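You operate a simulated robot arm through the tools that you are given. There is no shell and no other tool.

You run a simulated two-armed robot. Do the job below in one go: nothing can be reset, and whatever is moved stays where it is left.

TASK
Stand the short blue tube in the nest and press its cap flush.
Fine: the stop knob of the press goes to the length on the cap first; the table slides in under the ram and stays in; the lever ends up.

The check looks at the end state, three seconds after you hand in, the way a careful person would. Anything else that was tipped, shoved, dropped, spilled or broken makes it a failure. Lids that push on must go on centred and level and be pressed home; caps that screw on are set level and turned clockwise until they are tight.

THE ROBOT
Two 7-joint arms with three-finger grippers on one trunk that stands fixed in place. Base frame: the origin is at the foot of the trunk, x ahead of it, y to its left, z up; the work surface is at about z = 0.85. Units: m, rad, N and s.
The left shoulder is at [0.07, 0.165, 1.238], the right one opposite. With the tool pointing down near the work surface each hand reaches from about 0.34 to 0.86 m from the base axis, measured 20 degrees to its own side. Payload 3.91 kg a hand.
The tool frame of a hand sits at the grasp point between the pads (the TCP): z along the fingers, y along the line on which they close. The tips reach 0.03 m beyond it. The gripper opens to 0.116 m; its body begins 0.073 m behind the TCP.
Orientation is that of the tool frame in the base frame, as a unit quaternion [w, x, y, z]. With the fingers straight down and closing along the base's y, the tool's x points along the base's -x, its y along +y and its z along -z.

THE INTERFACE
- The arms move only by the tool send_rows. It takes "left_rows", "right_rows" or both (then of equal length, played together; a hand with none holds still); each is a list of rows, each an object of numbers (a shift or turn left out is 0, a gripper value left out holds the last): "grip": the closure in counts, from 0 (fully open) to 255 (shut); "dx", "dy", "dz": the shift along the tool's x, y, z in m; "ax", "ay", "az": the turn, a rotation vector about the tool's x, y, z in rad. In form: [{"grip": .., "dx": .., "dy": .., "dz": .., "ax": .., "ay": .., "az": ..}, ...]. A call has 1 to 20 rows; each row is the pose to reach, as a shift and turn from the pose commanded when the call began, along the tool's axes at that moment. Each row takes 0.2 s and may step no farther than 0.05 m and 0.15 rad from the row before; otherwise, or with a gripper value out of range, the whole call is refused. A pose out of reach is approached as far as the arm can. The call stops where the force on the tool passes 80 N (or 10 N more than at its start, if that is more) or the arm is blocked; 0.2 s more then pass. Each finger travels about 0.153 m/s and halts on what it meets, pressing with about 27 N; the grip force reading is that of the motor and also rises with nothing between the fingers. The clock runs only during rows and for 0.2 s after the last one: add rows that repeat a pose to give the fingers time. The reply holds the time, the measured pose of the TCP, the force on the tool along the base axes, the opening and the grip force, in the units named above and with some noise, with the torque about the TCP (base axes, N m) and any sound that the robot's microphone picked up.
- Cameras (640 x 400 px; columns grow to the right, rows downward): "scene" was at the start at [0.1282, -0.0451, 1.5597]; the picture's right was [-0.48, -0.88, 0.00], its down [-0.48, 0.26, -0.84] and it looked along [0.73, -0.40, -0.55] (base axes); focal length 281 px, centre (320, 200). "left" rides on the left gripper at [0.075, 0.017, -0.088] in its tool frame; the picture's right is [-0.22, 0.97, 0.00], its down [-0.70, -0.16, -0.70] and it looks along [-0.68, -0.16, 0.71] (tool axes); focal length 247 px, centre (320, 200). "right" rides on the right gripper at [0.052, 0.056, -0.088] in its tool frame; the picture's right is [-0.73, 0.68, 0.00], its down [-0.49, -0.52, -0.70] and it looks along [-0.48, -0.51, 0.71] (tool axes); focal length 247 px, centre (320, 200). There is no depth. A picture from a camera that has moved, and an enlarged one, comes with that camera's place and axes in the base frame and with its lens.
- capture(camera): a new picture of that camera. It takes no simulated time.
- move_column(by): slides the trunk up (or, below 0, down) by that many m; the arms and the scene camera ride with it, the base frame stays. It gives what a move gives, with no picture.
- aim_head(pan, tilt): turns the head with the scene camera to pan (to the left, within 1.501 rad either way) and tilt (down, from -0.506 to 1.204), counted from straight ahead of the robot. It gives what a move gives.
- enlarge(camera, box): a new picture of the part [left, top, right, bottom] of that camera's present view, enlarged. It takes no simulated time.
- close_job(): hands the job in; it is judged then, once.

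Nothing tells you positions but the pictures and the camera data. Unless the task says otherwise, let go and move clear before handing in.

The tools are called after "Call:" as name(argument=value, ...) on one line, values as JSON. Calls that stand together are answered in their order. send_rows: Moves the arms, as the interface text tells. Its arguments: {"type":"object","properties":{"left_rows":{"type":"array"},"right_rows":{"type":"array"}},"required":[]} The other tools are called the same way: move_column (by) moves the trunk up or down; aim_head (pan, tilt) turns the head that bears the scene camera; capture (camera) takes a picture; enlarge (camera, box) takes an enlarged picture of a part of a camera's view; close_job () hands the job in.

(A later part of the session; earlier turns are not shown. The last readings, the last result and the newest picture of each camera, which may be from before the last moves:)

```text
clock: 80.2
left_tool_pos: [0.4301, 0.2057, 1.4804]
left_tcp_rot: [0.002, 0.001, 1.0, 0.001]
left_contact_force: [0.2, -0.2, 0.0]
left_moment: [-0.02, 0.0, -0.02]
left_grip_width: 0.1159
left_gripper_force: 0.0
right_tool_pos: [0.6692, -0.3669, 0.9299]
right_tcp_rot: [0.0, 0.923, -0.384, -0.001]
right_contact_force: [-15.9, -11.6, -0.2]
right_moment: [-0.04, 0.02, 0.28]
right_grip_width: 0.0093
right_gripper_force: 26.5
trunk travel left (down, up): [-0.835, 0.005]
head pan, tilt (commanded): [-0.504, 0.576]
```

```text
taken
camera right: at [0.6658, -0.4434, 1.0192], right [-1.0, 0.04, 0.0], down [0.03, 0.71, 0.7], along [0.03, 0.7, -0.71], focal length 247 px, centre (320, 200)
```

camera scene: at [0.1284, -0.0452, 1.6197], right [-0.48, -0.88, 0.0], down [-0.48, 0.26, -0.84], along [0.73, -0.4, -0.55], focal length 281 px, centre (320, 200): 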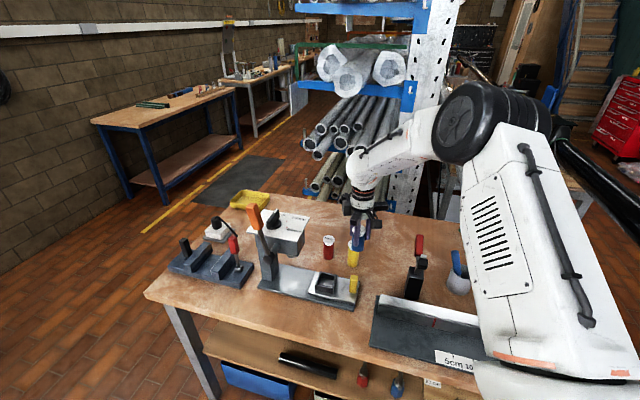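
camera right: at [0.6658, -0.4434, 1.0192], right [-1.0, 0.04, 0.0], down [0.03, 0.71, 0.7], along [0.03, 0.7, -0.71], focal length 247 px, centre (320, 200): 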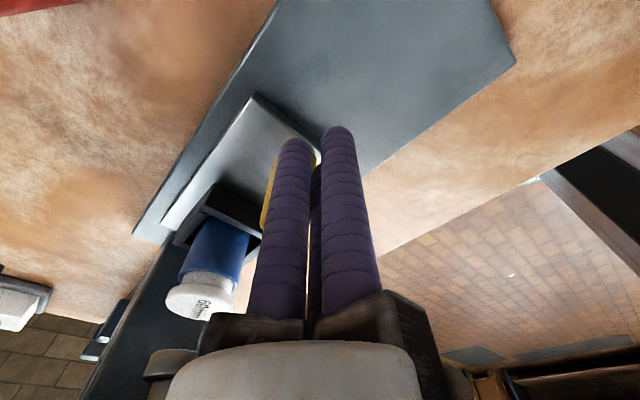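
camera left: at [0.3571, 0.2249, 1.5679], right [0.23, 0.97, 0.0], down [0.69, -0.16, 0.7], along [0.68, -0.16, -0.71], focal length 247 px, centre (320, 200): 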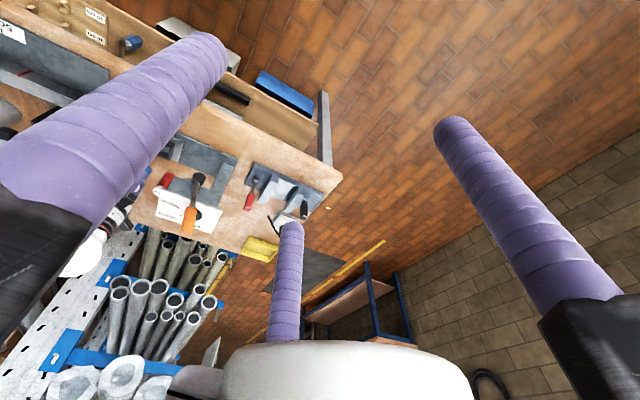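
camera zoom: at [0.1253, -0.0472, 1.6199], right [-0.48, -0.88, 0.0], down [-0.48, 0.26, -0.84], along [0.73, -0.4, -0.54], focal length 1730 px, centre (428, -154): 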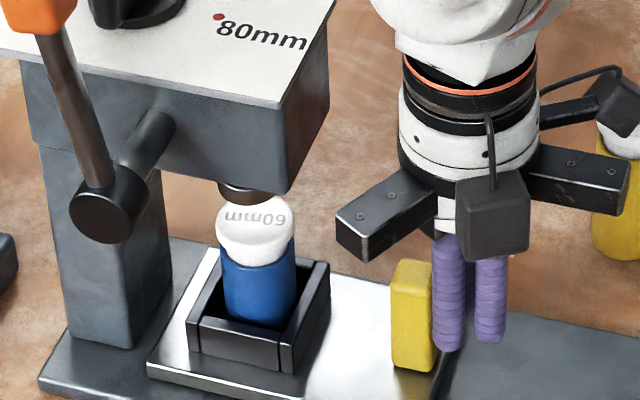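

The table hit its end stop (20 N). I'll back off to relieve the force and look closely at the cap under the ram.

Call:
send_rows(right_rows=[{"dy": 0.004}, {"dy": 0.006}, {"dy": 0.012}, {"dy": 0.02}, {"dy": 0.02}])

Call:
enlarge(camera="scene", box=[285, 245, 320, 285])

Call:
enlarge(camera="right", box=[130, 180, 270, 330])

Call:
enlarge(camera="left", box=[140, 120, 260, 260])

```text
clock: 81.4
left_tool_pos: [0.433, 0.2068, 1.4798]
left_tcp_rot: [0.001, 0.001, 1.0, 0.001]
left_contact_force: [-0.2, -0.1, 0.1]
left_moment: [-0.06, -0.01, -0.03]
left_grip_width: 0.1161
left_gripper_force: 0.0
right_tool_pos: [0.6589, -0.378, 0.93]
right_tcp_rot: [0.0, 0.924, -0.383, 0.0]
right_contact_force: [-0.6, 1.1, -0.4]
right_moment: [0.0, 0.02, -0.01]
right_grip_width: 0.009
right_gripper_force: 26.7
trunk travel left (down, up): [-0.835, 0.005]
head pan, tilt (commanded): [-0.504, 0.576]
```

```text
10.00 times, centred on (302, 265) of scene
camera zoom: at [0.1286, -0.0447, 1.6197], right [-0.48, -0.88, 0.0], down [-0.48, 0.26, -0.84], along [0.73, -0.4, -0.55], focal length 2810 px, centre (495, -450)
```

zoom: 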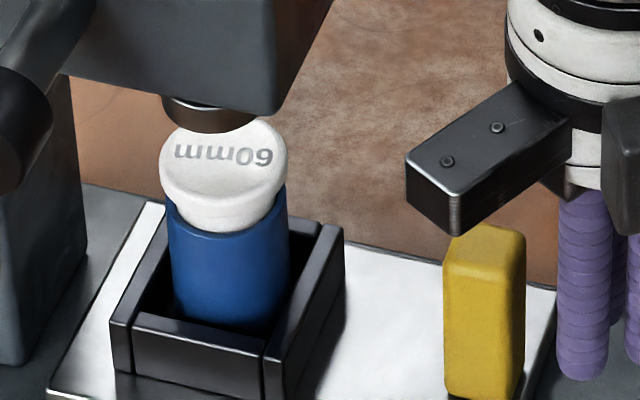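

```text
2.67 times, centred on (200, 255) of right
camera zoom: at [0.6553, -0.4542, 1.0196], right [-1.0, 0.04, 0.0], down [0.03, 0.71, 0.7], along [0.03, 0.7, -0.71], focal length 659 px, centre (640, 53)
```

zoom: 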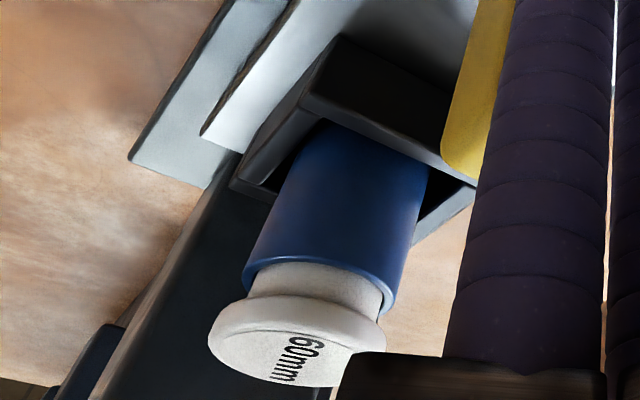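

```text
2.86 times, centred on (200, 190) of left
camera zoom: at [0.3572, 0.2253, 1.5678], right [0.23, 0.97, 0.0], down [0.69, -0.16, 0.7], along [0.68, -0.16, -0.71], focal length 706 px, centre (663, 229)
```

zoom: 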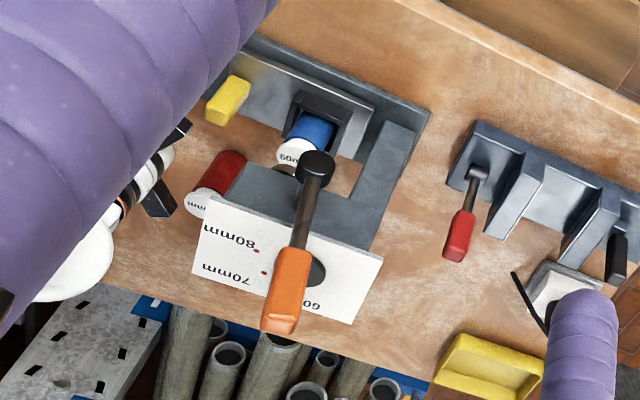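

The table is in against its stop, with the cap level and under the ram. Next is the lever. I'll park the right hand to the right side as an observation camera and use the left hand on the lever.

Call:
send_rows(right_rows=[{"dz": -0.045}, {"dz": -0.09}, {"dz": -0.13}, {"dx": 0.012, "dy": 0.026, "dz": -0.13, "az": 0.144}, {"dx": 0.025, "dy": 0.052, "dz": -0.13, "az": 0.288}, {"dx": 0.038, "dy": 0.079, "dz": -0.13, "az": 0.432}, {"dx": 0.0502, "dy": 0.1054, "dz": -0.13, "az": 0.576}, {"dx": 0.0502, "dy": 0.1054, "dz": -0.13, "az": 0.576}])

Call:
capture(camera="right")

Call:
capture(camera="scene")

```text
clock: 83.2
left_tool_pos: [0.4331, 0.2078, 1.4793]
left_tcp_rot: [0.001, 0.0, 1.0, 0.0]
left_contact_force: [0.2, 1.0, 0.1]
left_moment: [0.0, 0.03, 0.02]
left_grip_width: 0.1162
left_gripper_force: 0.1
right_tool_pos: [0.6179, -0.4874, 1.0602]
right_tcp_rot: [0.0, 0.776, -0.63, 0.001]
right_contact_force: [0.3, 0.3, -0.2]
right_moment: [-0.01, -0.01, 0.03]
right_grip_width: 0.009
right_gripper_force: 27.4
trunk travel left (down, up): [-0.835, 0.005]
head pan, tilt (commanded): [-0.504, 0.576]
```

```text
taken
camera right: at [0.5741, -0.5508, 1.1491], right [-0.82, 0.58, 0.0], down [0.41, 0.58, 0.7], along [0.4, 0.57, -0.71], focal length 247 px, centre (320, 200)
```

right: 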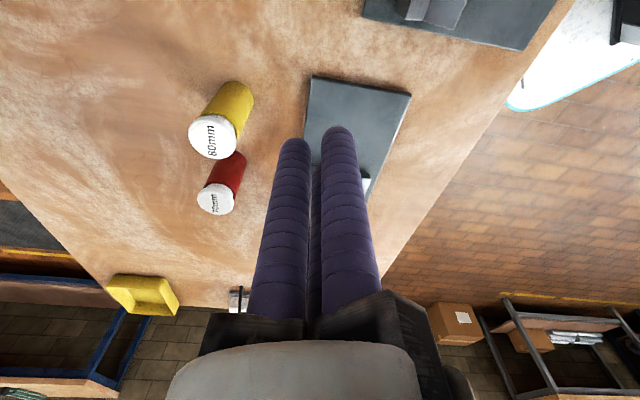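

```text
taken
camera scene: at [0.1286, -0.0447, 1.6197], right [-0.48, -0.88, 0.0], down [-0.48, 0.26, -0.84], along [0.73, -0.41, -0.55], focal length 281 px, centre (320, 200)
```

scene: 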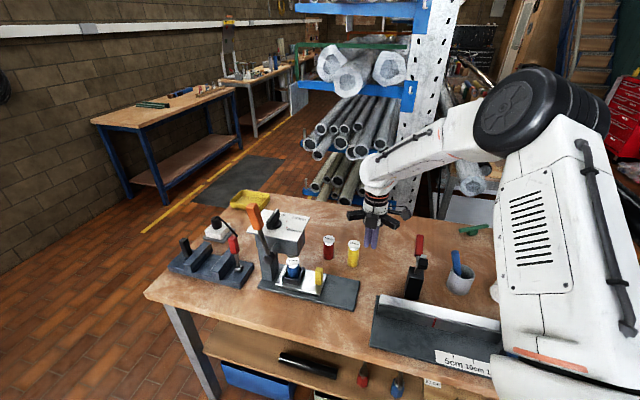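

The fist blocks the press in that view, so I'll yaw the right hand back so the press appears beside the fingers.

Call:
send_rows(right_rows=[{"az": -0.14}, {"az": -0.28}, {"az": -0.42}, {"az": -0.56}, {"az": -0.62}, {"az": -0.62}])

Call:
capture(camera="right")

Call:
enlarge(camera="scene", box=[160, 180, 340, 310])

```text
clock: 84.6
left_tool_pos: [0.4326, 0.2089, 1.4793]
left_tcp_rot: [0.0, 0.0, 1.0, 0.0]
left_contact_force: [-0.5, -0.7, -0.3]
left_moment: [-0.04, 0.01, 0.01]
left_grip_width: 0.1158
left_gripper_force: 0.1
right_tool_pos: [0.6178, -0.4886, 1.0601]
right_tcp_rot: [-0.001, 0.932, -0.362, 0.0]
right_contact_force: [-0.4, 0.8, 1.0]
right_moment: [0.02, -0.02, 0.04]
right_grip_width: 0.0089
right_gripper_force: 26.4
trunk travel left (down, up): [-0.835, 0.005]
head pan, tilt (commanded): [-0.504, 0.576]
```

```text
taken
camera right: at [0.6193, -0.5645, 1.1494], right [-1.0, -0.01, 0.0], down [-0.01, 0.71, 0.7], along [-0.01, 0.7, -0.71], focal length 247 px, centre (320, 200)
```

right: 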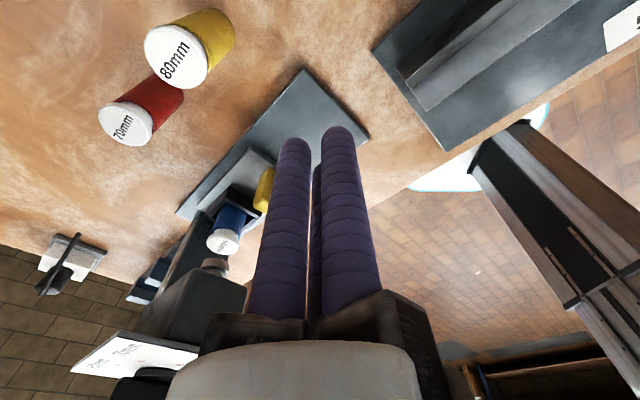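

```text
3.08 times, centred on (250, 245) of scene
camera zoom: at [0.1283, -0.0448, 1.6197], right [-0.48, -0.88, 0.0], down [-0.48, 0.26, -0.84], along [0.73, -0.4, -0.55], focal length 865 px, centre (535, 62)
```

zoom: 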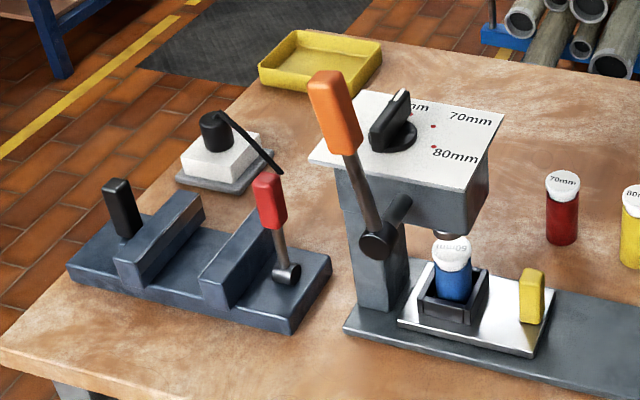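

The area left of the press is free. I'll bring the left hand round to point horizontally. First I pitch it from pointing down to pointing forward, while moving ahead at a safe height.

Call:
send_rows(left_rows=[{"dx": -0.0123, "dy": -0.0125, "dz": 0.0142, "ay": -0.131}, {"dx": -0.0247, "dy": -0.025, "dz": 0.0283, "ay": -0.262}, {"dx": -0.037, "dy": -0.0375, "dz": 0.0425, "ay": -0.393}, {"dx": -0.0493, "dy": -0.05, "dz": 0.0567, "ay": -0.524}, {"dx": -0.0617, "dy": -0.0625, "dz": 0.0708, "ay": -0.655}, {"dx": -0.074, "dy": -0.075, "dz": 0.085, "ay": -0.785}, {"dx": -0.0863, "dy": -0.0875, "dz": 0.0992, "ay": -0.916}, {"dx": -0.0987, "dy": -0.1, "dz": 0.1133, "ay": -1.047}, {"dx": -0.111, "dy": -0.1125, "dz": 0.1275, "ay": -1.178}, {"dx": -0.1233, "dy": -0.125, "dz": 0.1417, "ay": -1.309}, {"dx": -0.1357, "dy": -0.1375, "dz": 0.1558, "ay": -1.44}, {"dx": -0.148, "dy": -0.15, "dz": 0.17, "ay": -1.571}, {"dx": -0.148, "dy": -0.15, "dz": 0.17, "ay": -1.571}])

Call:
capture(camera="scene")

Call:
capture(camera="left")

```text
clock: 87.4
left_tool_pos: [0.5807, 0.0585, 1.3109]
left_tcp_rot: [0.709, 0.0, 0.705, 0.0]
left_contact_force: [0.0, -0.2, 0.0]
left_moment: [-0.01, 0.0, -0.03]
left_grip_width: 0.1161
left_gripper_force: 0.1
right_tool_pos: [0.619, -0.4872, 1.0611]
right_tcp_rot: [0.0, 0.932, -0.362, 0.0]
right_contact_force: [0.1, -0.2, -0.2]
right_moment: [0.0, -0.02, -0.02]
right_grip_width: 0.0092
right_gripper_force: 27.5
trunk travel left (down, up): [-0.835, 0.005]
head pan, tilt (commanded): [-0.504, 0.576]
```

```text
taken
camera scene: at [0.1277, -0.0437, 1.6198], right [-0.48, -0.88, 0.0], down [-0.48, 0.26, -0.84], along [0.73, -0.41, -0.54], focal length 281 px, centre (320, 200)
```

scene: 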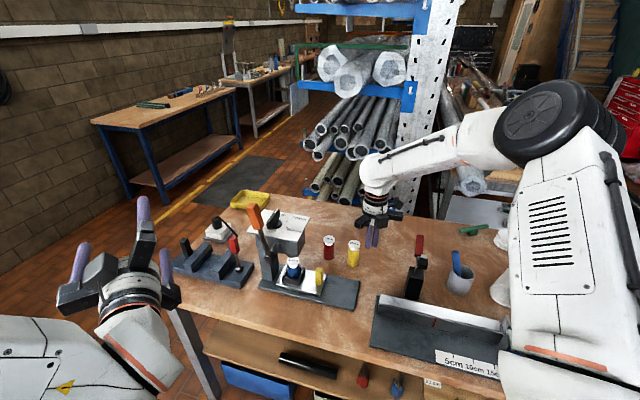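

```text
taken
camera left: at [0.4924, 0.076, 1.2353], right [0.0, 0.97, 0.22], down [-0.7, -0.16, 0.69], along [0.71, -0.16, 0.69], focal length 247 px, centre (320, 200)
```

left: 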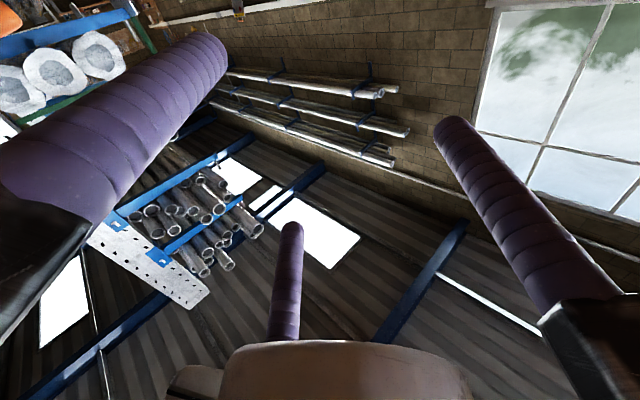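

The left hand is horizontal. Now I'll yaw it to face the lever plane squarely and move to a stand-off.

Call:
send_rows(left_rows=[{"dx": 0.007, "dy": -0.022, "dz": 0.0055, "ax": 0.131}, {"dx": 0.013, "dy": -0.044, "dz": 0.011, "ax": 0.262}, {"dx": 0.02, "dy": -0.066, "dz": 0.0167, "ax": 0.393}, {"dx": 0.027, "dy": -0.089, "dz": 0.022, "ax": 0.524}, {"dx": 0.033, "dy": -0.111, "dz": 0.028, "ax": 0.655}, {"dx": 0.04, "dy": -0.133, "dz": 0.0333, "ax": 0.785}, {"dx": 0.04, "dy": -0.133, "dz": 0.0333, "ax": 0.785}])

Call:
send_rows(left_rows=[{"az": -0.134}, {"az": -0.268}, {"az": -0.401}, {"az": -0.535}, {"az": -0.669}, {"az": -0.803}, {"az": -0.936}, {"az": -1.07}, {"az": -1.204}, {"az": -1.204}])

Call:
capture(camera="scene")

Call:
capture(camera="left")

Call:
capture(camera="right")

```text
clock: 89.0
left_tool_pos: [0.5533, -0.1313, 1.2546]
left_tcp_rot: [0.633, 0.243, 0.694, -0.244]
left_contact_force: [0.6, -0.2, 0.0]
left_moment: [-0.01, -0.05, 0.02]
left_grip_width: 0.1163
left_gripper_force: 0.0
left hand out of reach, approached as far as the arm can: row 4, 5, 6
right_tool_pos: [0.6203, -0.4865, 1.0595]
right_tcp_rot: [0.0, 0.932, -0.363, -0.001]
right_contact_force: [0.1, -0.4, 0.2]
right_moment: [0.01, 0.05, -0.01]
right_grip_width: 0.0093
right_gripper_force: 26.7
trunk travel left (down, up): [-0.835, 0.005]
head pan, tilt (commanded): [-0.504, 0.576]
```

```text
clock: 91.2
left_tool_pos: [0.6149, -0.0737, 1.2715]
left_tcp_rot: [0.385, -0.148, 0.691, -0.593]
left_contact_force: [-0.3, 0.5, 0.7]
left_moment: [0.0, -0.03, -0.03]
left_grip_width: 0.1158
left_gripper_force: 0.0
left hand out of reach, approached as far as the arm can: row 1, 2, 3
right_tool_pos: [0.6195, -0.488, 1.0627]
right_tcp_rot: [0.001, 0.932, -0.362, 0.0]
right_contact_force: [-0.1, 0.1, 0.2]
right_moment: [-0.03, -0.02, 0.01]
right_grip_width: 0.0092
right_gripper_force: 27.5
trunk travel left (down, up): [-0.835, 0.005]
head pan, tilt (commanded): [-0.504, 0.576]
```

```text
taken
camera scene: at [0.1282, -0.0433, 1.62], right [-0.48, -0.88, 0.0], down [-0.48, 0.26, -0.84], along [0.73, -0.41, -0.54], focal length 281 px, centre (320, 200)
```

scene: 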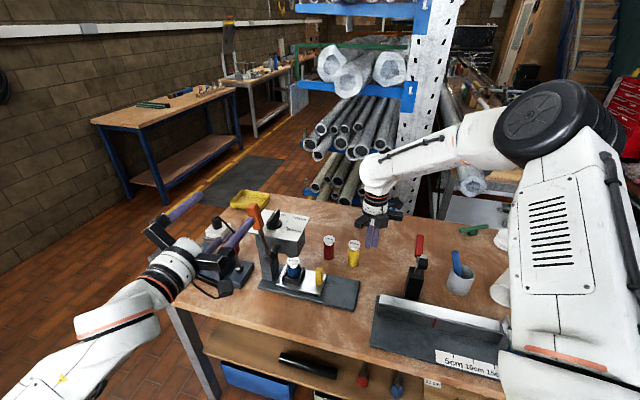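

```text
taken
camera left: at [0.5061, -0.0566, 1.2276], right [0.4, 0.39, -0.83], down [-0.07, 0.92, 0.4], along [0.92, -0.09, 0.39], focal length 247 px, centre (320, 200)
```

left: 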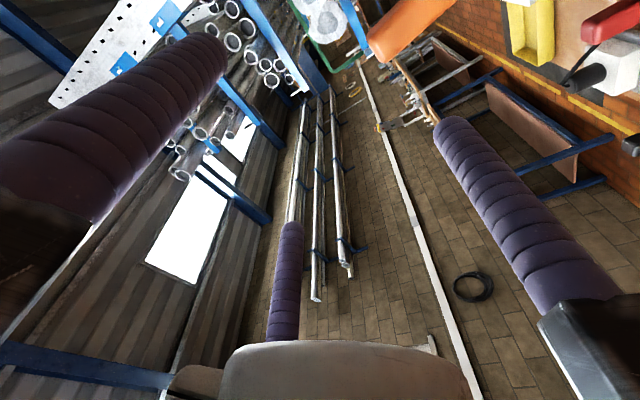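

```text
taken
camera right: at [0.6192, -0.5633, 1.1503], right [-1.0, -0.01, 0.0], down [-0.01, 0.72, 0.7], along [-0.01, 0.7, -0.72], focal length 247 px, centre (320, 200)
```

right: 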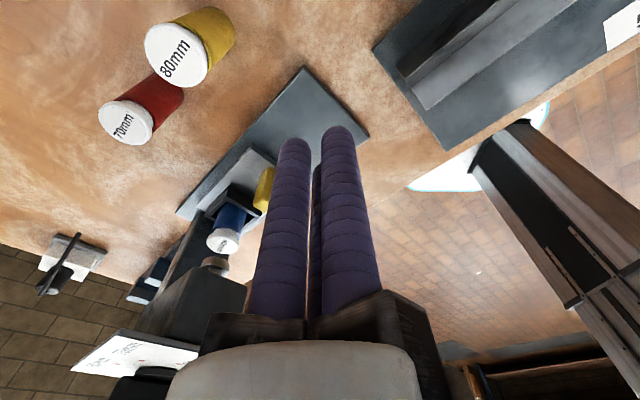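

The left hand now faces the lever squarely, and the lever top triangulates consistently at (0.724, -0.18, 1.223). Moving to the approach line with the fingers open either side of the handle.

Call:
send_rows(left_rows=[{"dx": 0.0051, "dy": 0.0226, "dz": 0.0078}, {"dx": 0.0102, "dy": 0.0453, "dz": 0.0156}, {"dx": 0.0153, "dy": 0.0679, "dz": 0.0234}, {"dx": 0.0204, "dy": 0.0905, "dz": 0.0312}, {"dx": 0.0204, "dy": 0.0905, "dz": 0.0312}])

Call:
capture(camera="left")

Call:
enlarge(camera="scene", box=[120, 150, 330, 310])

```text
clock: 92.4
left_tool_pos: [0.6447, -0.0874, 1.1795]
left_tcp_rot: [0.385, -0.147, 0.691, -0.594]
left_contact_force: [0.7, -0.1, 0.0]
left_moment: [0.01, 0.0, 0.03]
left_grip_width: 0.1161
left_gripper_force: 0.0
right_tool_pos: [0.618, -0.4886, 1.0608]
right_tcp_rot: [0.0, 0.932, -0.363, 0.0]
right_contact_force: [-0.6, -0.2, 0.5]
right_moment: [0.02, -0.02, 0.01]
right_grip_width: 0.0092
right_gripper_force: 27.1
trunk travel left (down, up): [-0.835, 0.005]
head pan, tilt (commanded): [-0.504, 0.576]
```

```text
taken
camera left: at [0.5377, -0.0705, 1.1354], right [0.4, 0.39, -0.83], down [-0.08, 0.91, 0.4], along [0.91, -0.1, 0.39], focal length 247 px, centre (320, 200)
```

left: 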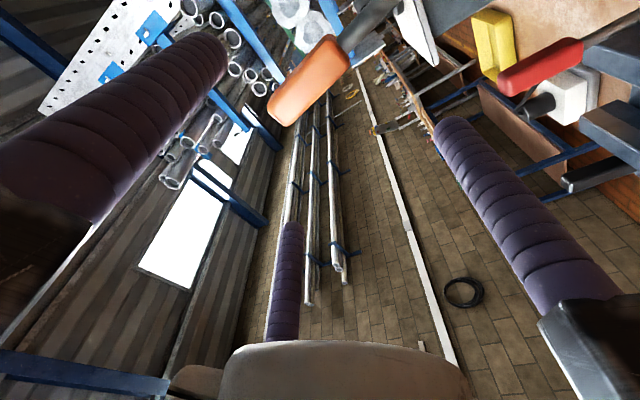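

```text
2.50 times, centred on (225, 230) of scene
camera zoom: at [0.128, -0.0448, 1.6198], right [-0.48, -0.88, 0.0], down [-0.48, 0.26, -0.84], along [0.73, -0.4, -0.55], focal length 703 px, centre (558, 125)
```

zoom: 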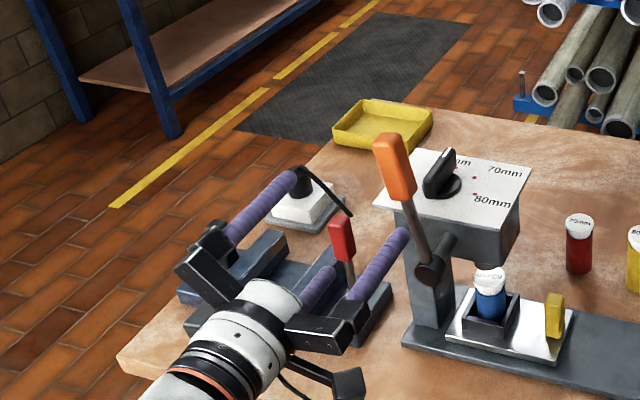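

The lever should pass between the fingers. I'll advance part-way along the tool axis and check again.

Call:
send_rows(left_rows=[{"dz": 0.02}, {"dz": 0.04}, {"dz": 0.06}, {"dz": 0.06}])

Call:
capture(camera="left")

Call:
enlarge(camera="scene", box=[180, 170, 300, 290])

Call:
enlarge(camera="right", box=[0, 200, 260, 400])

```text
clock: 93.4
left_tool_pos: [0.688, -0.1301, 1.1799]
left_tcp_rot: [0.386, -0.146, 0.691, -0.594]
left_contact_force: [0.3, 0.4, -0.2]
left_moment: [-0.02, -0.01, 0.0]
left_grip_width: 0.1159
left_gripper_force: 0.1
right_tool_pos: [0.6196, -0.4886, 1.0601]
right_tcp_rot: [0.0, 0.932, -0.363, 0.0]
right_contact_force: [0.9, -0.1, 0.6]
right_moment: [0.0, 0.0, -0.04]
right_grip_width: 0.0092
right_gripper_force: 27.1
trunk travel left (down, up): [-0.835, 0.005]
head pan, tilt (commanded): [-0.504, 0.576]
```

```text
taken
camera left: at [0.5803, -0.1127, 1.1359], right [0.4, 0.39, -0.83], down [-0.08, 0.91, 0.4], along [0.91, -0.1, 0.39], focal length 247 px, centre (320, 200)
```

left: 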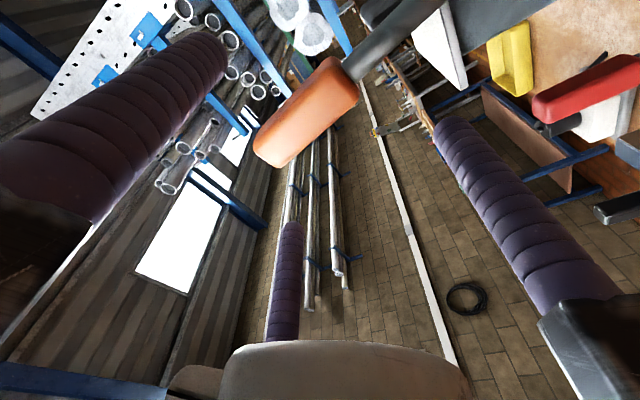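

```text
3.33 times, centred on (240, 230) of scene
camera zoom: at [0.1282, -0.0448, 1.6197], right [-0.48, -0.88, 0.0], down [-0.48, 0.26, -0.84], along [0.73, -0.4, -0.55], focal length 937 px, centre (587, 100)
```

zoom: 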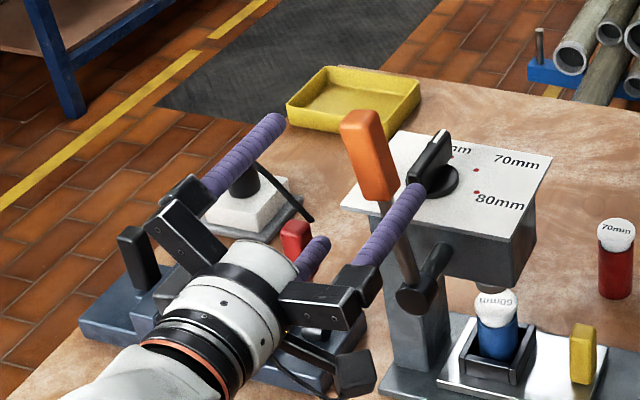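

```text
2.00 times, centred on (130, 300) of right
camera zoom: at [0.6192, -0.5644, 1.1495], right [-1.0, -0.01, 0.0], down [0.0, 0.71, 0.7], along [-0.01, 0.7, -0.71], focal length 494 px, centre (700, 0)
```

zoom: 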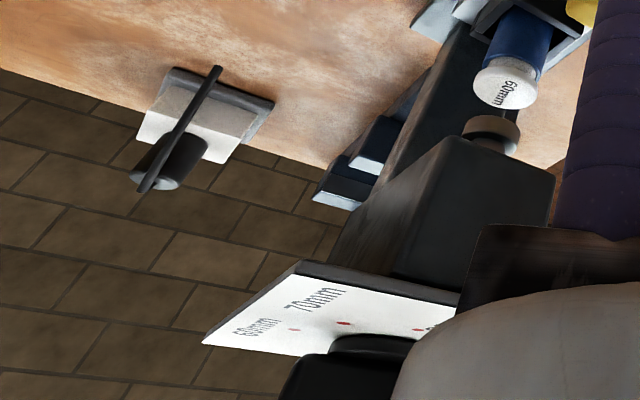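

Call:
send_rows(left_rows=[{"dz": 0.015}, {"dz": 0.03}, {"dz": 0.042}, {"dz": 0.05}, {"dz": 0.05}])

Call:
capture(camera="left")

Call:
enlarge(camera="scene", box=[200, 170, 300, 270])

```text
clock: 94.6
left_tool_pos: [0.7226, -0.1644, 1.1787]
left_tcp_rot: [0.386, -0.146, 0.692, -0.593]
left_contact_force: [0.1, 0.2, -1.2]
left_moment: [-0.01, 0.0, -0.01]
left_grip_width: 0.116
left_gripper_force: 0.1
right_tool_pos: [0.6191, -0.488, 1.0605]
right_tcp_rot: [0.0, 0.932, -0.363, 0.0]
right_contact_force: [-0.2, -1.1, -0.3]
right_moment: [-0.01, 0.0, 0.0]
right_grip_width: 0.0093
right_gripper_force: 27.2
trunk travel left (down, up): [-0.835, 0.005]
head pan, tilt (commanded): [-0.504, 0.576]
```

```text
taken
camera left: at [0.6153, -0.1483, 1.1355], right [0.4, 0.39, -0.83], down [-0.08, 0.91, 0.4], along [0.91, -0.1, 0.39], focal length 247 px, centre (320, 200)
```

left: 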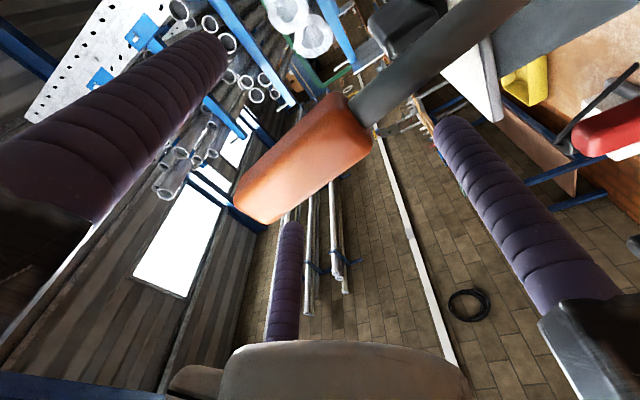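

```text
4.00 times, centred on (250, 220) of scene
camera zoom: at [0.1282, -0.0449, 1.6198], right [-0.48, -0.88, 0.0], down [-0.48, 0.26, -0.84], along [0.73, -0.4, -0.55], focal length 1124 px, centre (600, 120)
```

zoom: 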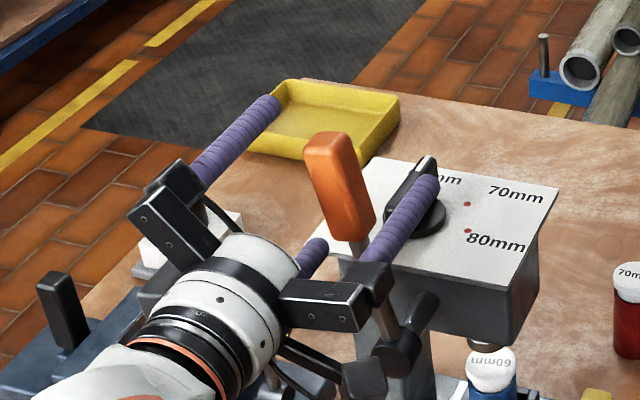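

The handle lies between the fingers as planned. I'll shift to centre it in the gap, then close on it.

Call:
send_rows(left_rows=[{"dx": 0.004, "dy": -0.0022}, {"dx": 0.0078, "dy": -0.0044}, {"dx": 0.0078, "dy": -0.0044, "grip": 60}, {"dx": 0.0078, "dy": -0.0044, "grip": 110}, {"dx": 0.0078, "dy": -0.0044, "grip": 140}, {"dx": 0.0078, "dy": -0.0044, "grip": 155}, {"dx": 0.0078, "dy": -0.0044, "grip": 165}, {"dx": 0.0078, "dy": -0.0044, "grip": 165}])

Call:
capture(camera="left")

Call:
enlarge(camera="scene", box=[200, 170, 300, 270])

```text
clock: 96.4
left_tool_pos: [0.7171, -0.1723, 1.1794]
left_tcp_rot: [0.385, -0.146, 0.692, -0.593]
left_contact_force: [0.1, -0.3, -0.1]
left_moment: [0.0, 0.01, 0.0]
left_grip_width: 0.0416
left_gripper_force: 0.1
right_tool_pos: [0.6188, -0.4885, 1.0603]
right_tcp_rot: [0.0, 0.932, -0.362, 0.0]
right_contact_force: [0.8, -0.3, 0.3]
right_moment: [0.02, 0.0, 0.01]
right_grip_width: 0.0092
right_gripper_force: 27.3
trunk travel left (down, up): [-0.835, 0.005]
head pan, tilt (commanded): [-0.504, 0.576]
```

```text
taken
camera left: at [0.6091, -0.155, 1.1363], right [0.4, 0.39, -0.83], down [-0.08, 0.91, 0.4], along [0.91, -0.1, 0.39], focal length 247 px, centre (320, 200)
```

left: 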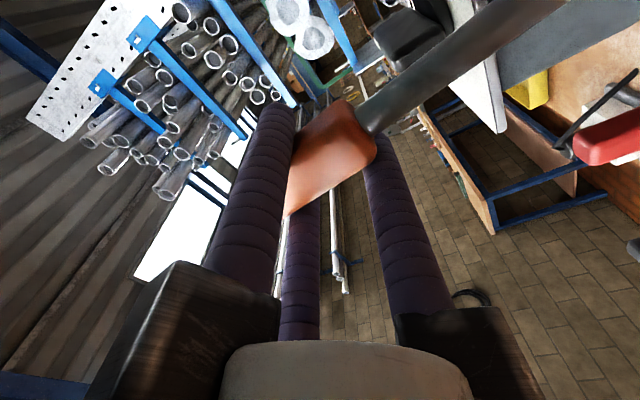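

```text
4.00 times, centred on (250, 220) of scene
camera zoom: at [0.1284, -0.0452, 1.6197], right [-0.48, -0.88, 0.0], down [-0.48, 0.26, -0.84], along [0.73, -0.4, -0.55], focal length 1124 px, centre (600, 120)
```

zoom: 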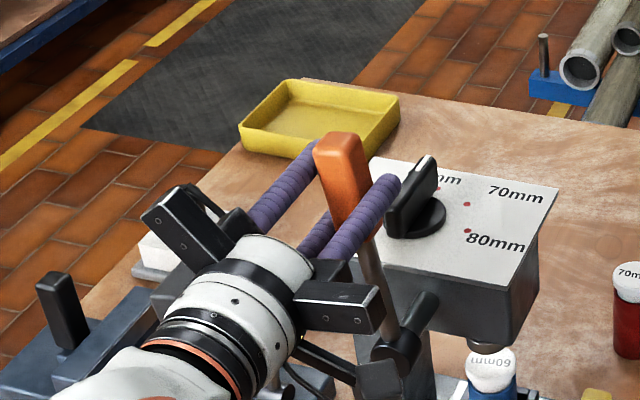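

No contact yet and well straddled. Closing further.

Call:
send_rows(left_rows=[{"grip": 175}, {"grip": 185}, {"grip": 200}, {"grip": 215}, {"grip": 230}, {"grip": 230}])

Call:
capture(camera="left")

Call:
enlarge(camera="scene", box=[200, 170, 300, 270])

```text
clock: 97.8
left_tool_pos: [0.7188, -0.1713, 1.1789]
left_tcp_rot: [0.385, -0.147, 0.692, -0.593]
left_contact_force: [3.5, 4.5, -3.1]
left_moment: [0.9, -0.59, 0.11]
left_grip_width: 0.0395
left_gripper_force: 44.8
right_tool_pos: [0.6187, -0.4879, 1.0597]
right_tcp_rot: [0.001, 0.932, -0.362, -0.001]
right_contact_force: [0.0, -0.4, -0.5]
right_moment: [-0.01, -0.03, 0.02]
right_grip_width: 0.0091
right_gripper_force: 26.9
trunk travel left (down, up): [-0.835, 0.005]
head pan, tilt (commanded): [-0.504, 0.576]
```

```text
taken
camera left: at [0.6103, -0.1538, 1.1355], right [0.4, 0.4, -0.83], down [-0.08, 0.91, 0.4], along [0.92, -0.1, 0.39], focal length 247 px, centre (320, 200)
```

left: 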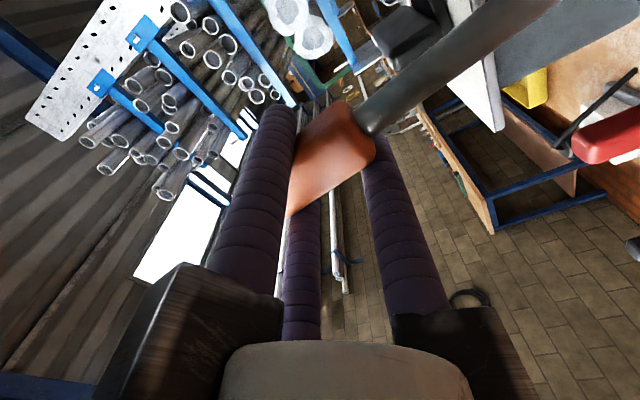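

```text
4.00 times, centred on (250, 220) of scene
camera zoom: at [0.1296, -0.0442, 1.6196], right [-0.48, -0.88, 0.0], down [-0.48, 0.26, -0.84], along [0.73, -0.41, -0.55], focal length 1124 px, centre (600, 120)
```

zoom: 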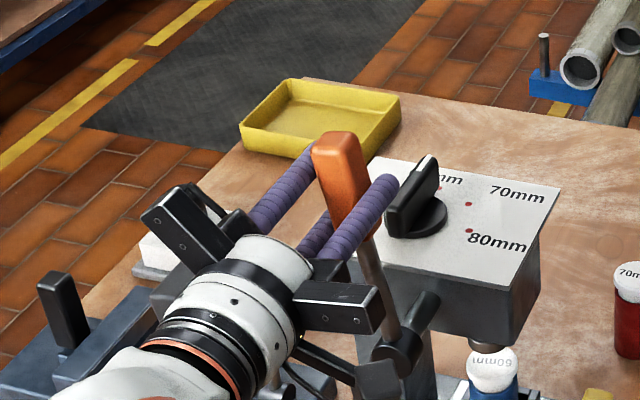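

The lever handle is gripped firmly. Now I'll swing it down along its arc (toward -u), turning the tool with it, about 34° first.

Call:
send_rows(left_rows=[{"dx": 0.009, "dy": -0.0053, "az": 0.075}, {"dx": 0.0184, "dy": -0.0097, "az": 0.15}, {"dx": 0.0281, "dy": -0.0135, "az": 0.225}, {"dx": 0.0379, "dy": -0.0167, "az": 0.3}, {"dx": 0.048, "dy": -0.019, "az": 0.375}, {"dx": 0.0584, "dy": -0.0205, "az": 0.45}, {"dx": 0.0687, "dy": -0.0212, "az": 0.525}, {"dx": 0.079, "dy": -0.0213, "az": 0.6}, {"dx": 0.079, "dy": -0.0213, "az": 0.6}])

Call:
capture(camera="left")

Call:
enlarge(camera="scene", box=[200, 170, 340, 310])

Call:
enlarge(camera="right", box=[100, 170, 280, 330])

```text
clock: 99.8
left_tool_pos: [0.6604, -0.2277, 1.1702]
left_tcp_rot: [0.544, 0.065, 0.704, -0.452]
left_contact_force: [9.8, 9.9, 0.0]
left_moment: [1.44, -1.25, 0.17]
left_grip_width: 0.0395
left_gripper_force: 44.6
right_tool_pos: [0.6207, -0.4869, 1.0602]
right_tcp_rot: [0.0, 0.932, -0.363, 0.0]
right_contact_force: [0.3, 0.4, 0.2]
right_moment: [0.01, 0.01, 0.03]
right_grip_width: 0.0092
right_gripper_force: 27.1
trunk travel left (down, up): [-0.835, 0.005]
head pan, tilt (commanded): [-0.504, 0.576]
```

```text
taken
camera left: at [0.5786, -0.1856, 1.099], right [0.66, 0.66, -0.37], down [-0.31, 0.68, 0.66], along [0.69, -0.32, 0.65], focal length 247 px, centre (320, 200)
```

left: 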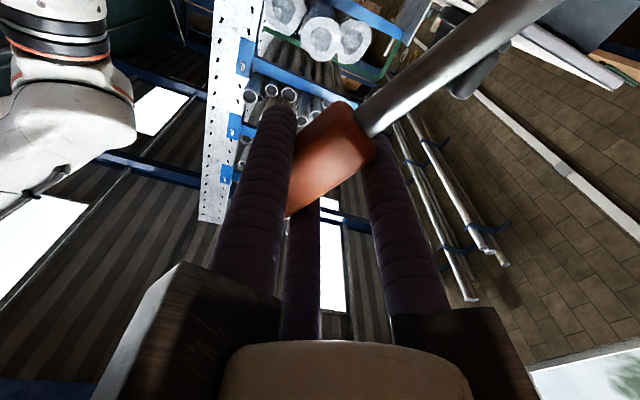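

```text
2.86 times, centred on (270, 240) of scene
camera zoom: at [0.1304, -0.0431, 1.6196], right [-0.48, -0.88, 0.0], down [-0.48, 0.26, -0.84], along [0.73, -0.41, -0.55], focal length 803 px, centre (463, 86)
```

zoom: 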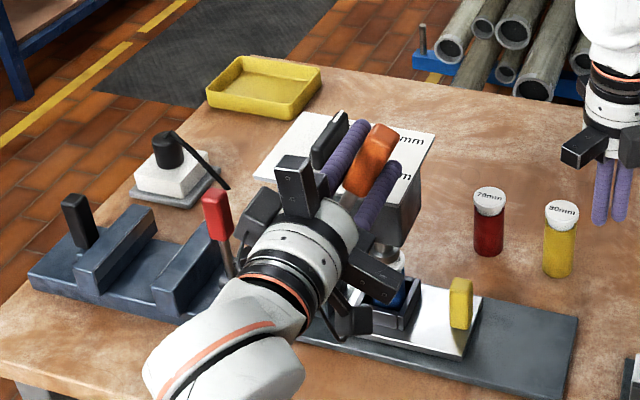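

```text
2.50 times, centred on (190, 250) of right
camera zoom: at [0.6208, -0.5631, 1.1492], right [-1.0, -0.01, 0.0], down [0.0, 0.72, 0.7], along [-0.01, 0.7, -0.72], focal length 617 px, centre (645, 75)
```

zoom: 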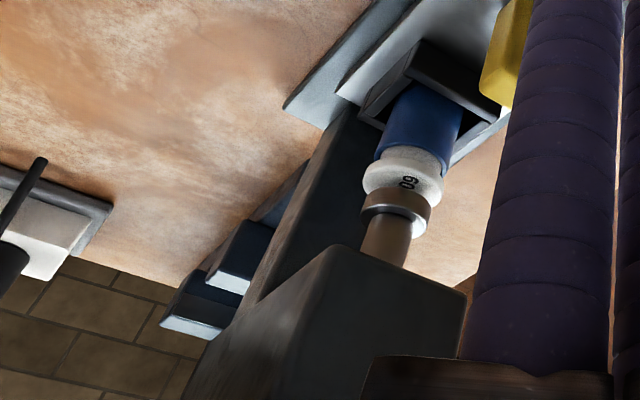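

The ram has come down onto the cap, level and centred. Continuing slowly while watching the force.

Call:
send_rows(left_rows=[{"dx": 0.0036, "dy": -0.0022, "az": 0.03}, {"dx": 0.0072, "dy": -0.0043, "az": 0.06}, {"dx": 0.0109, "dy": -0.0062, "az": 0.09}, {"dx": 0.0145, "dy": -0.008, "az": 0.12}, {"dx": 0.0183, "dy": -0.0097, "az": 0.15}, {"dx": 0.0222, "dy": -0.0114, "az": 0.18}, {"dx": 0.0222, "dy": -0.0114, "az": 0.18}])

Call:
enlarge(camera="right", box=[200, 170, 300, 300])

Call:
capture(camera="left")

```text
clock: 101.4
left_tool_pos: [0.6476, -0.2437, 1.1587]
left_tcp_rot: [0.582, 0.127, 0.695, -0.402]
left_contact_force: [15.0, 10.5, 2.2]
left_moment: [1.53, -1.8, 0.0]
left_grip_width: 0.0394
left_gripper_force: 45.1
right_tool_pos: [0.6212, -0.4868, 1.0599]
right_tcp_rot: [0.001, 0.932, -0.363, -0.001]
right_contact_force: [0.4, -0.5, -0.1]
right_moment: [0.01, -0.03, 0.03]
right_grip_width: 0.0092
right_gripper_force: 27.0
trunk travel left (down, up): [-0.835, 0.005]
head pan, tilt (commanded): [-0.504, 0.576]
```

```text
3.08 times, centred on (250, 235) of right
camera zoom: at [0.6214, -0.5632, 1.149], right [-1.0, -0.01, 0.0], down [0.0, 0.72, 0.7], along [-0.01, 0.7, -0.72], focal length 760 px, centre (535, 92)
```

zoom: 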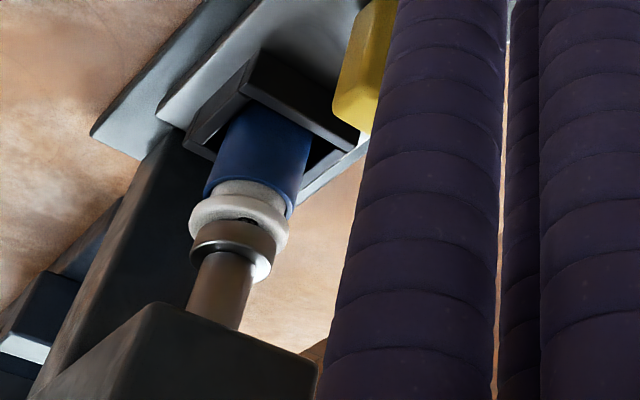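

```text
taken
camera left: at [0.5725, -0.1917, 1.0834], right [0.69, 0.69, -0.2], down [-0.4, 0.59, 0.7], along [0.6, -0.41, 0.69], focal length 247 px, centre (320, 200)
```

left: 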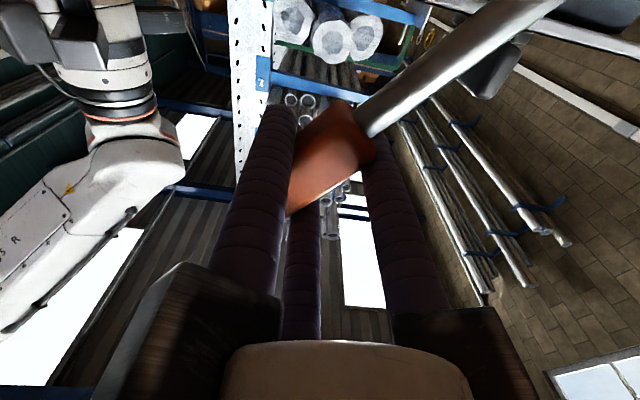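

The cap is being contacted and pressing begins. Continuing along the arc.

Call:
send_rows(left_rows=[{"dx": 0.0036, "dy": -0.0022, "az": 0.03}, {"dx": 0.0072, "dy": -0.0042, "az": 0.06}, {"dx": 0.0108, "dy": -0.0062, "az": 0.09}, {"dx": 0.0146, "dy": -0.008, "az": 0.12}, {"dx": 0.0183, "dy": -0.0098, "az": 0.15}, {"dx": 0.0222, "dy": -0.0114, "az": 0.18}, {"dx": 0.0222, "dy": -0.0114, "az": 0.18}])

Call:
enlarge(camera="right", box=[200, 170, 300, 300])

Call:
capture(camera="left")

```text
clock: 103.0
left_tool_pos: [0.641, -0.2473, 1.1525]
left_tcp_rot: [0.632, 0.204, 0.673, -0.326]
left_contact_force: [-9.1, -31.0, 19.6]
left_moment: [-1.02, 1.2, -0.74]
left_grip_width: 0.0452
left_gripper_force: 34.1
right_tool_pos: [0.6159, -0.4916, 1.0609]
right_tcp_rot: [-0.003, 0.932, -0.362, 0.001]
right_contact_force: [0.4, 0.1, 0.3]
right_moment: [-0.02, 0.02, -0.01]
right_grip_width: 0.0095
right_gripper_force: 26.8
trunk travel left (down, up): [-0.835, 0.005]
head pan, tilt (commanded): [-0.504, 0.576]
```

```text
3.08 times, centred on (250, 235) of right
camera zoom: at [0.6169, -0.5681, 1.1493], right [-1.0, -0.01, 0.0], down [-0.01, 0.71, 0.7], along [0.0, 0.7, -0.71], focal length 760 px, centre (535, 92)
```

zoom: 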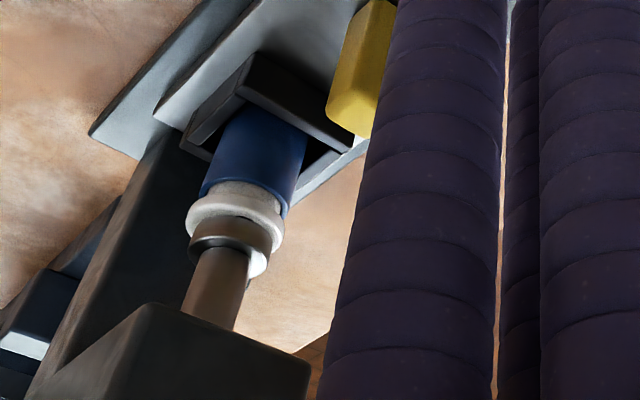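

```text
taken
camera left: at [0.5801, -0.1848, 1.0751], right [0.7, 0.72, 0.05], down [-0.53, 0.47, 0.71], along [0.48, -0.52, 0.71], focal length 247 px, centre (320, 200)
```

left: 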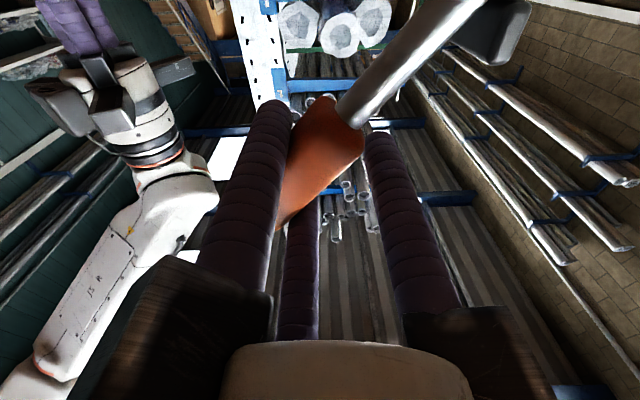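

The lever now resists and my grip has twisted on the handle. A closed fist pushing on top of the handle will transmit force better. I'll release the handle, back straight out and look.

Call:
send_rows(left_rows=[{"grip": 200}, {"grip": 150}, {"grip": 100}, {"grip": 50}, {"grip": 10}, {"grip": 10}])

Call:
capture(camera="left")

Call:
enlarge(camera="right", box=[200, 170, 300, 300])

Call:
enlarge(camera="scene", box=[200, 170, 340, 310])

```text
clock: 104.6
left_tool_pos: [0.648, -0.2373, 1.14]
left_tcp_rot: [0.628, 0.201, 0.68, -0.321]
left_contact_force: [0.1, -0.3, 0.7]
left_moment: [0.01, 0.0, 0.0]
left_grip_width: 0.1117
left_gripper_force: 0.2
right_tool_pos: [0.6179, -0.4884, 1.0607]
right_tcp_rot: [0.0, 0.932, -0.363, 0.001]
right_contact_force: [-0.4, 0.1, -0.2]
right_moment: [0.01, 0.01, -0.01]
right_grip_width: 0.0092
right_gripper_force: 27.3
trunk travel left (down, up): [-0.835, 0.005]
head pan, tilt (commanded): [-0.504, 0.576]
stopped in row 6 (left hand): the arm was blocked; the commanded pose is now the measured one
```

```text
taken
camera left: at [0.5856, -0.1746, 1.0654], right [0.69, 0.72, 0.04], down [-0.52, 0.46, 0.72], along [0.5, -0.52, 0.7], focal length 247 px, centre (320, 200)
```

left: 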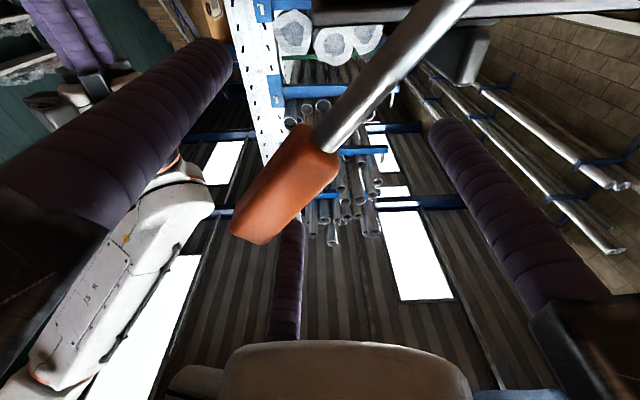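

```text
3.08 times, centred on (250, 235) of right
camera zoom: at [0.6193, -0.5646, 1.1491], right [-1.0, -0.01, 0.0], down [0.0, 0.71, 0.7], along [-0.01, 0.7, -0.71], focal length 760 px, centre (535, 92)
```

zoom: 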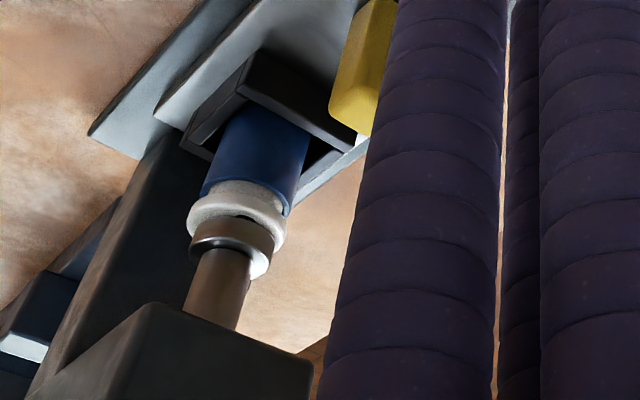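

```text
2.86 times, centred on (270, 240) of scene
camera zoom: at [0.1285, -0.045, 1.6197], right [-0.48, -0.88, 0.0], down [-0.48, 0.26, -0.84], along [0.73, -0.41, -0.55], focal length 803 px, centre (463, 86)
```

zoom: 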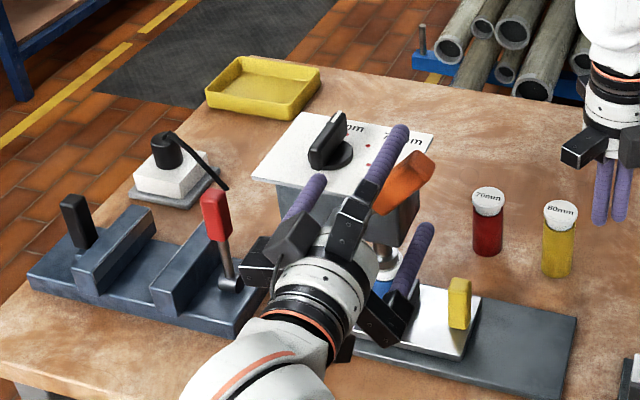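

Released. The lever stays where it is, with the ram resting on the cap. Backing straight out along the tool axis.

Call:
send_rows(left_rows=[{"dz": -0.02}, {"dz": -0.05}, {"dz": -0.08}, {"dz": -0.12}, {"dz": -0.12}])

Call:
capture(camera="left")

Call:
enlarge(camera="scene", box=[210, 180, 330, 300])

Call:
enlarge(camera="right", box=[210, 190, 270, 260])

```text
clock: 105.8
left_tool_pos: [0.5617, -0.1569, 1.1422]
left_tcp_rot: [0.627, 0.201, 0.68, -0.323]
left_contact_force: [0.5, -0.1, 0.5]
left_moment: [-0.04, 0.0, -0.01]
left_grip_width: 0.1113
left_gripper_force: 0.0
right_tool_pos: [0.6188, -0.4896, 1.0594]
right_tcp_rot: [0.0, 0.932, -0.362, -0.001]
right_contact_force: [-0.7, 0.6, -0.5]
right_moment: [0.02, -0.01, 0.05]
right_grip_width: 0.0095
right_gripper_force: 26.5
trunk travel left (down, up): [-0.835, 0.005]
head pan, tilt (commanded): [-0.504, 0.576]
```

```text
taken
camera left: at [0.4984, -0.0938, 1.0664], right [0.69, 0.72, 0.04], down [-0.52, 0.46, 0.72], along [0.5, -0.52, 0.7], focal length 247 px, centre (320, 200)
```

left: 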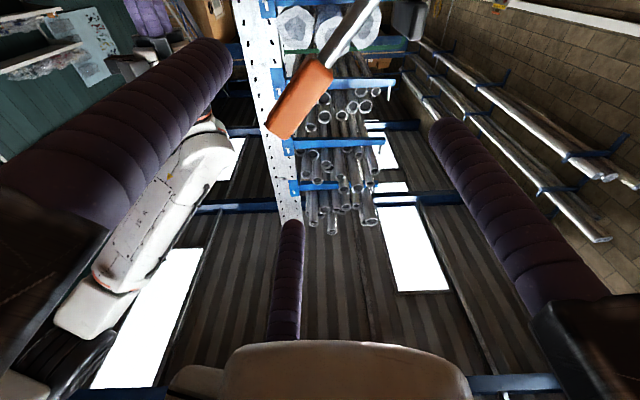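

```text
3.33 times, centred on (270, 240) of scene
camera zoom: at [0.129, -0.046, 1.6196], right [-0.48, -0.88, 0.0], down [-0.48, 0.26, -0.84], along [0.73, -0.4, -0.55], focal length 937 px, centre (487, 67)
```

zoom: 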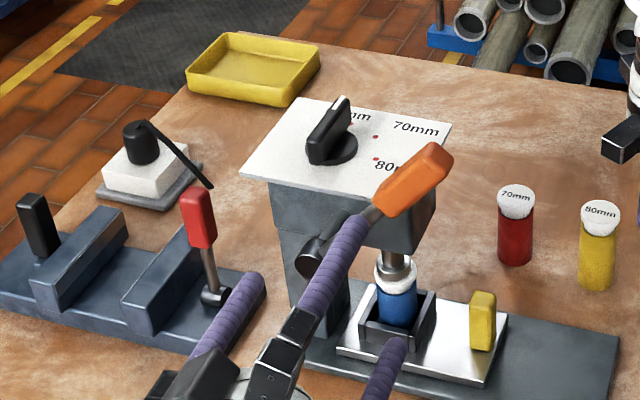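

```text
5.71 times, centred on (240, 225) of right
camera zoom: at [0.6197, -0.5653, 1.1487], right [-1.0, -0.01, 0.0], down [0.0, 0.71, 0.7], along [-0.01, 0.7, -0.71], focal length 1411 px, centre (777, 57)
```

zoom: 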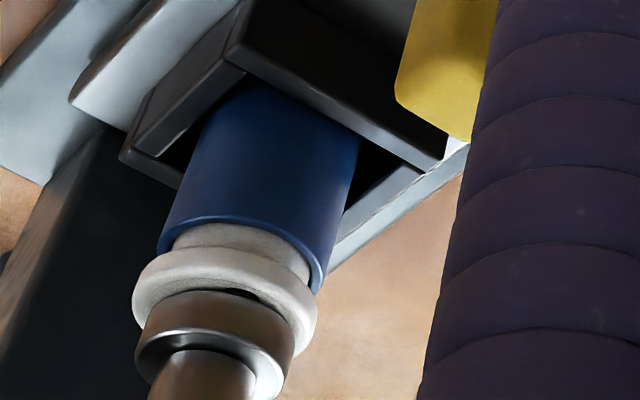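

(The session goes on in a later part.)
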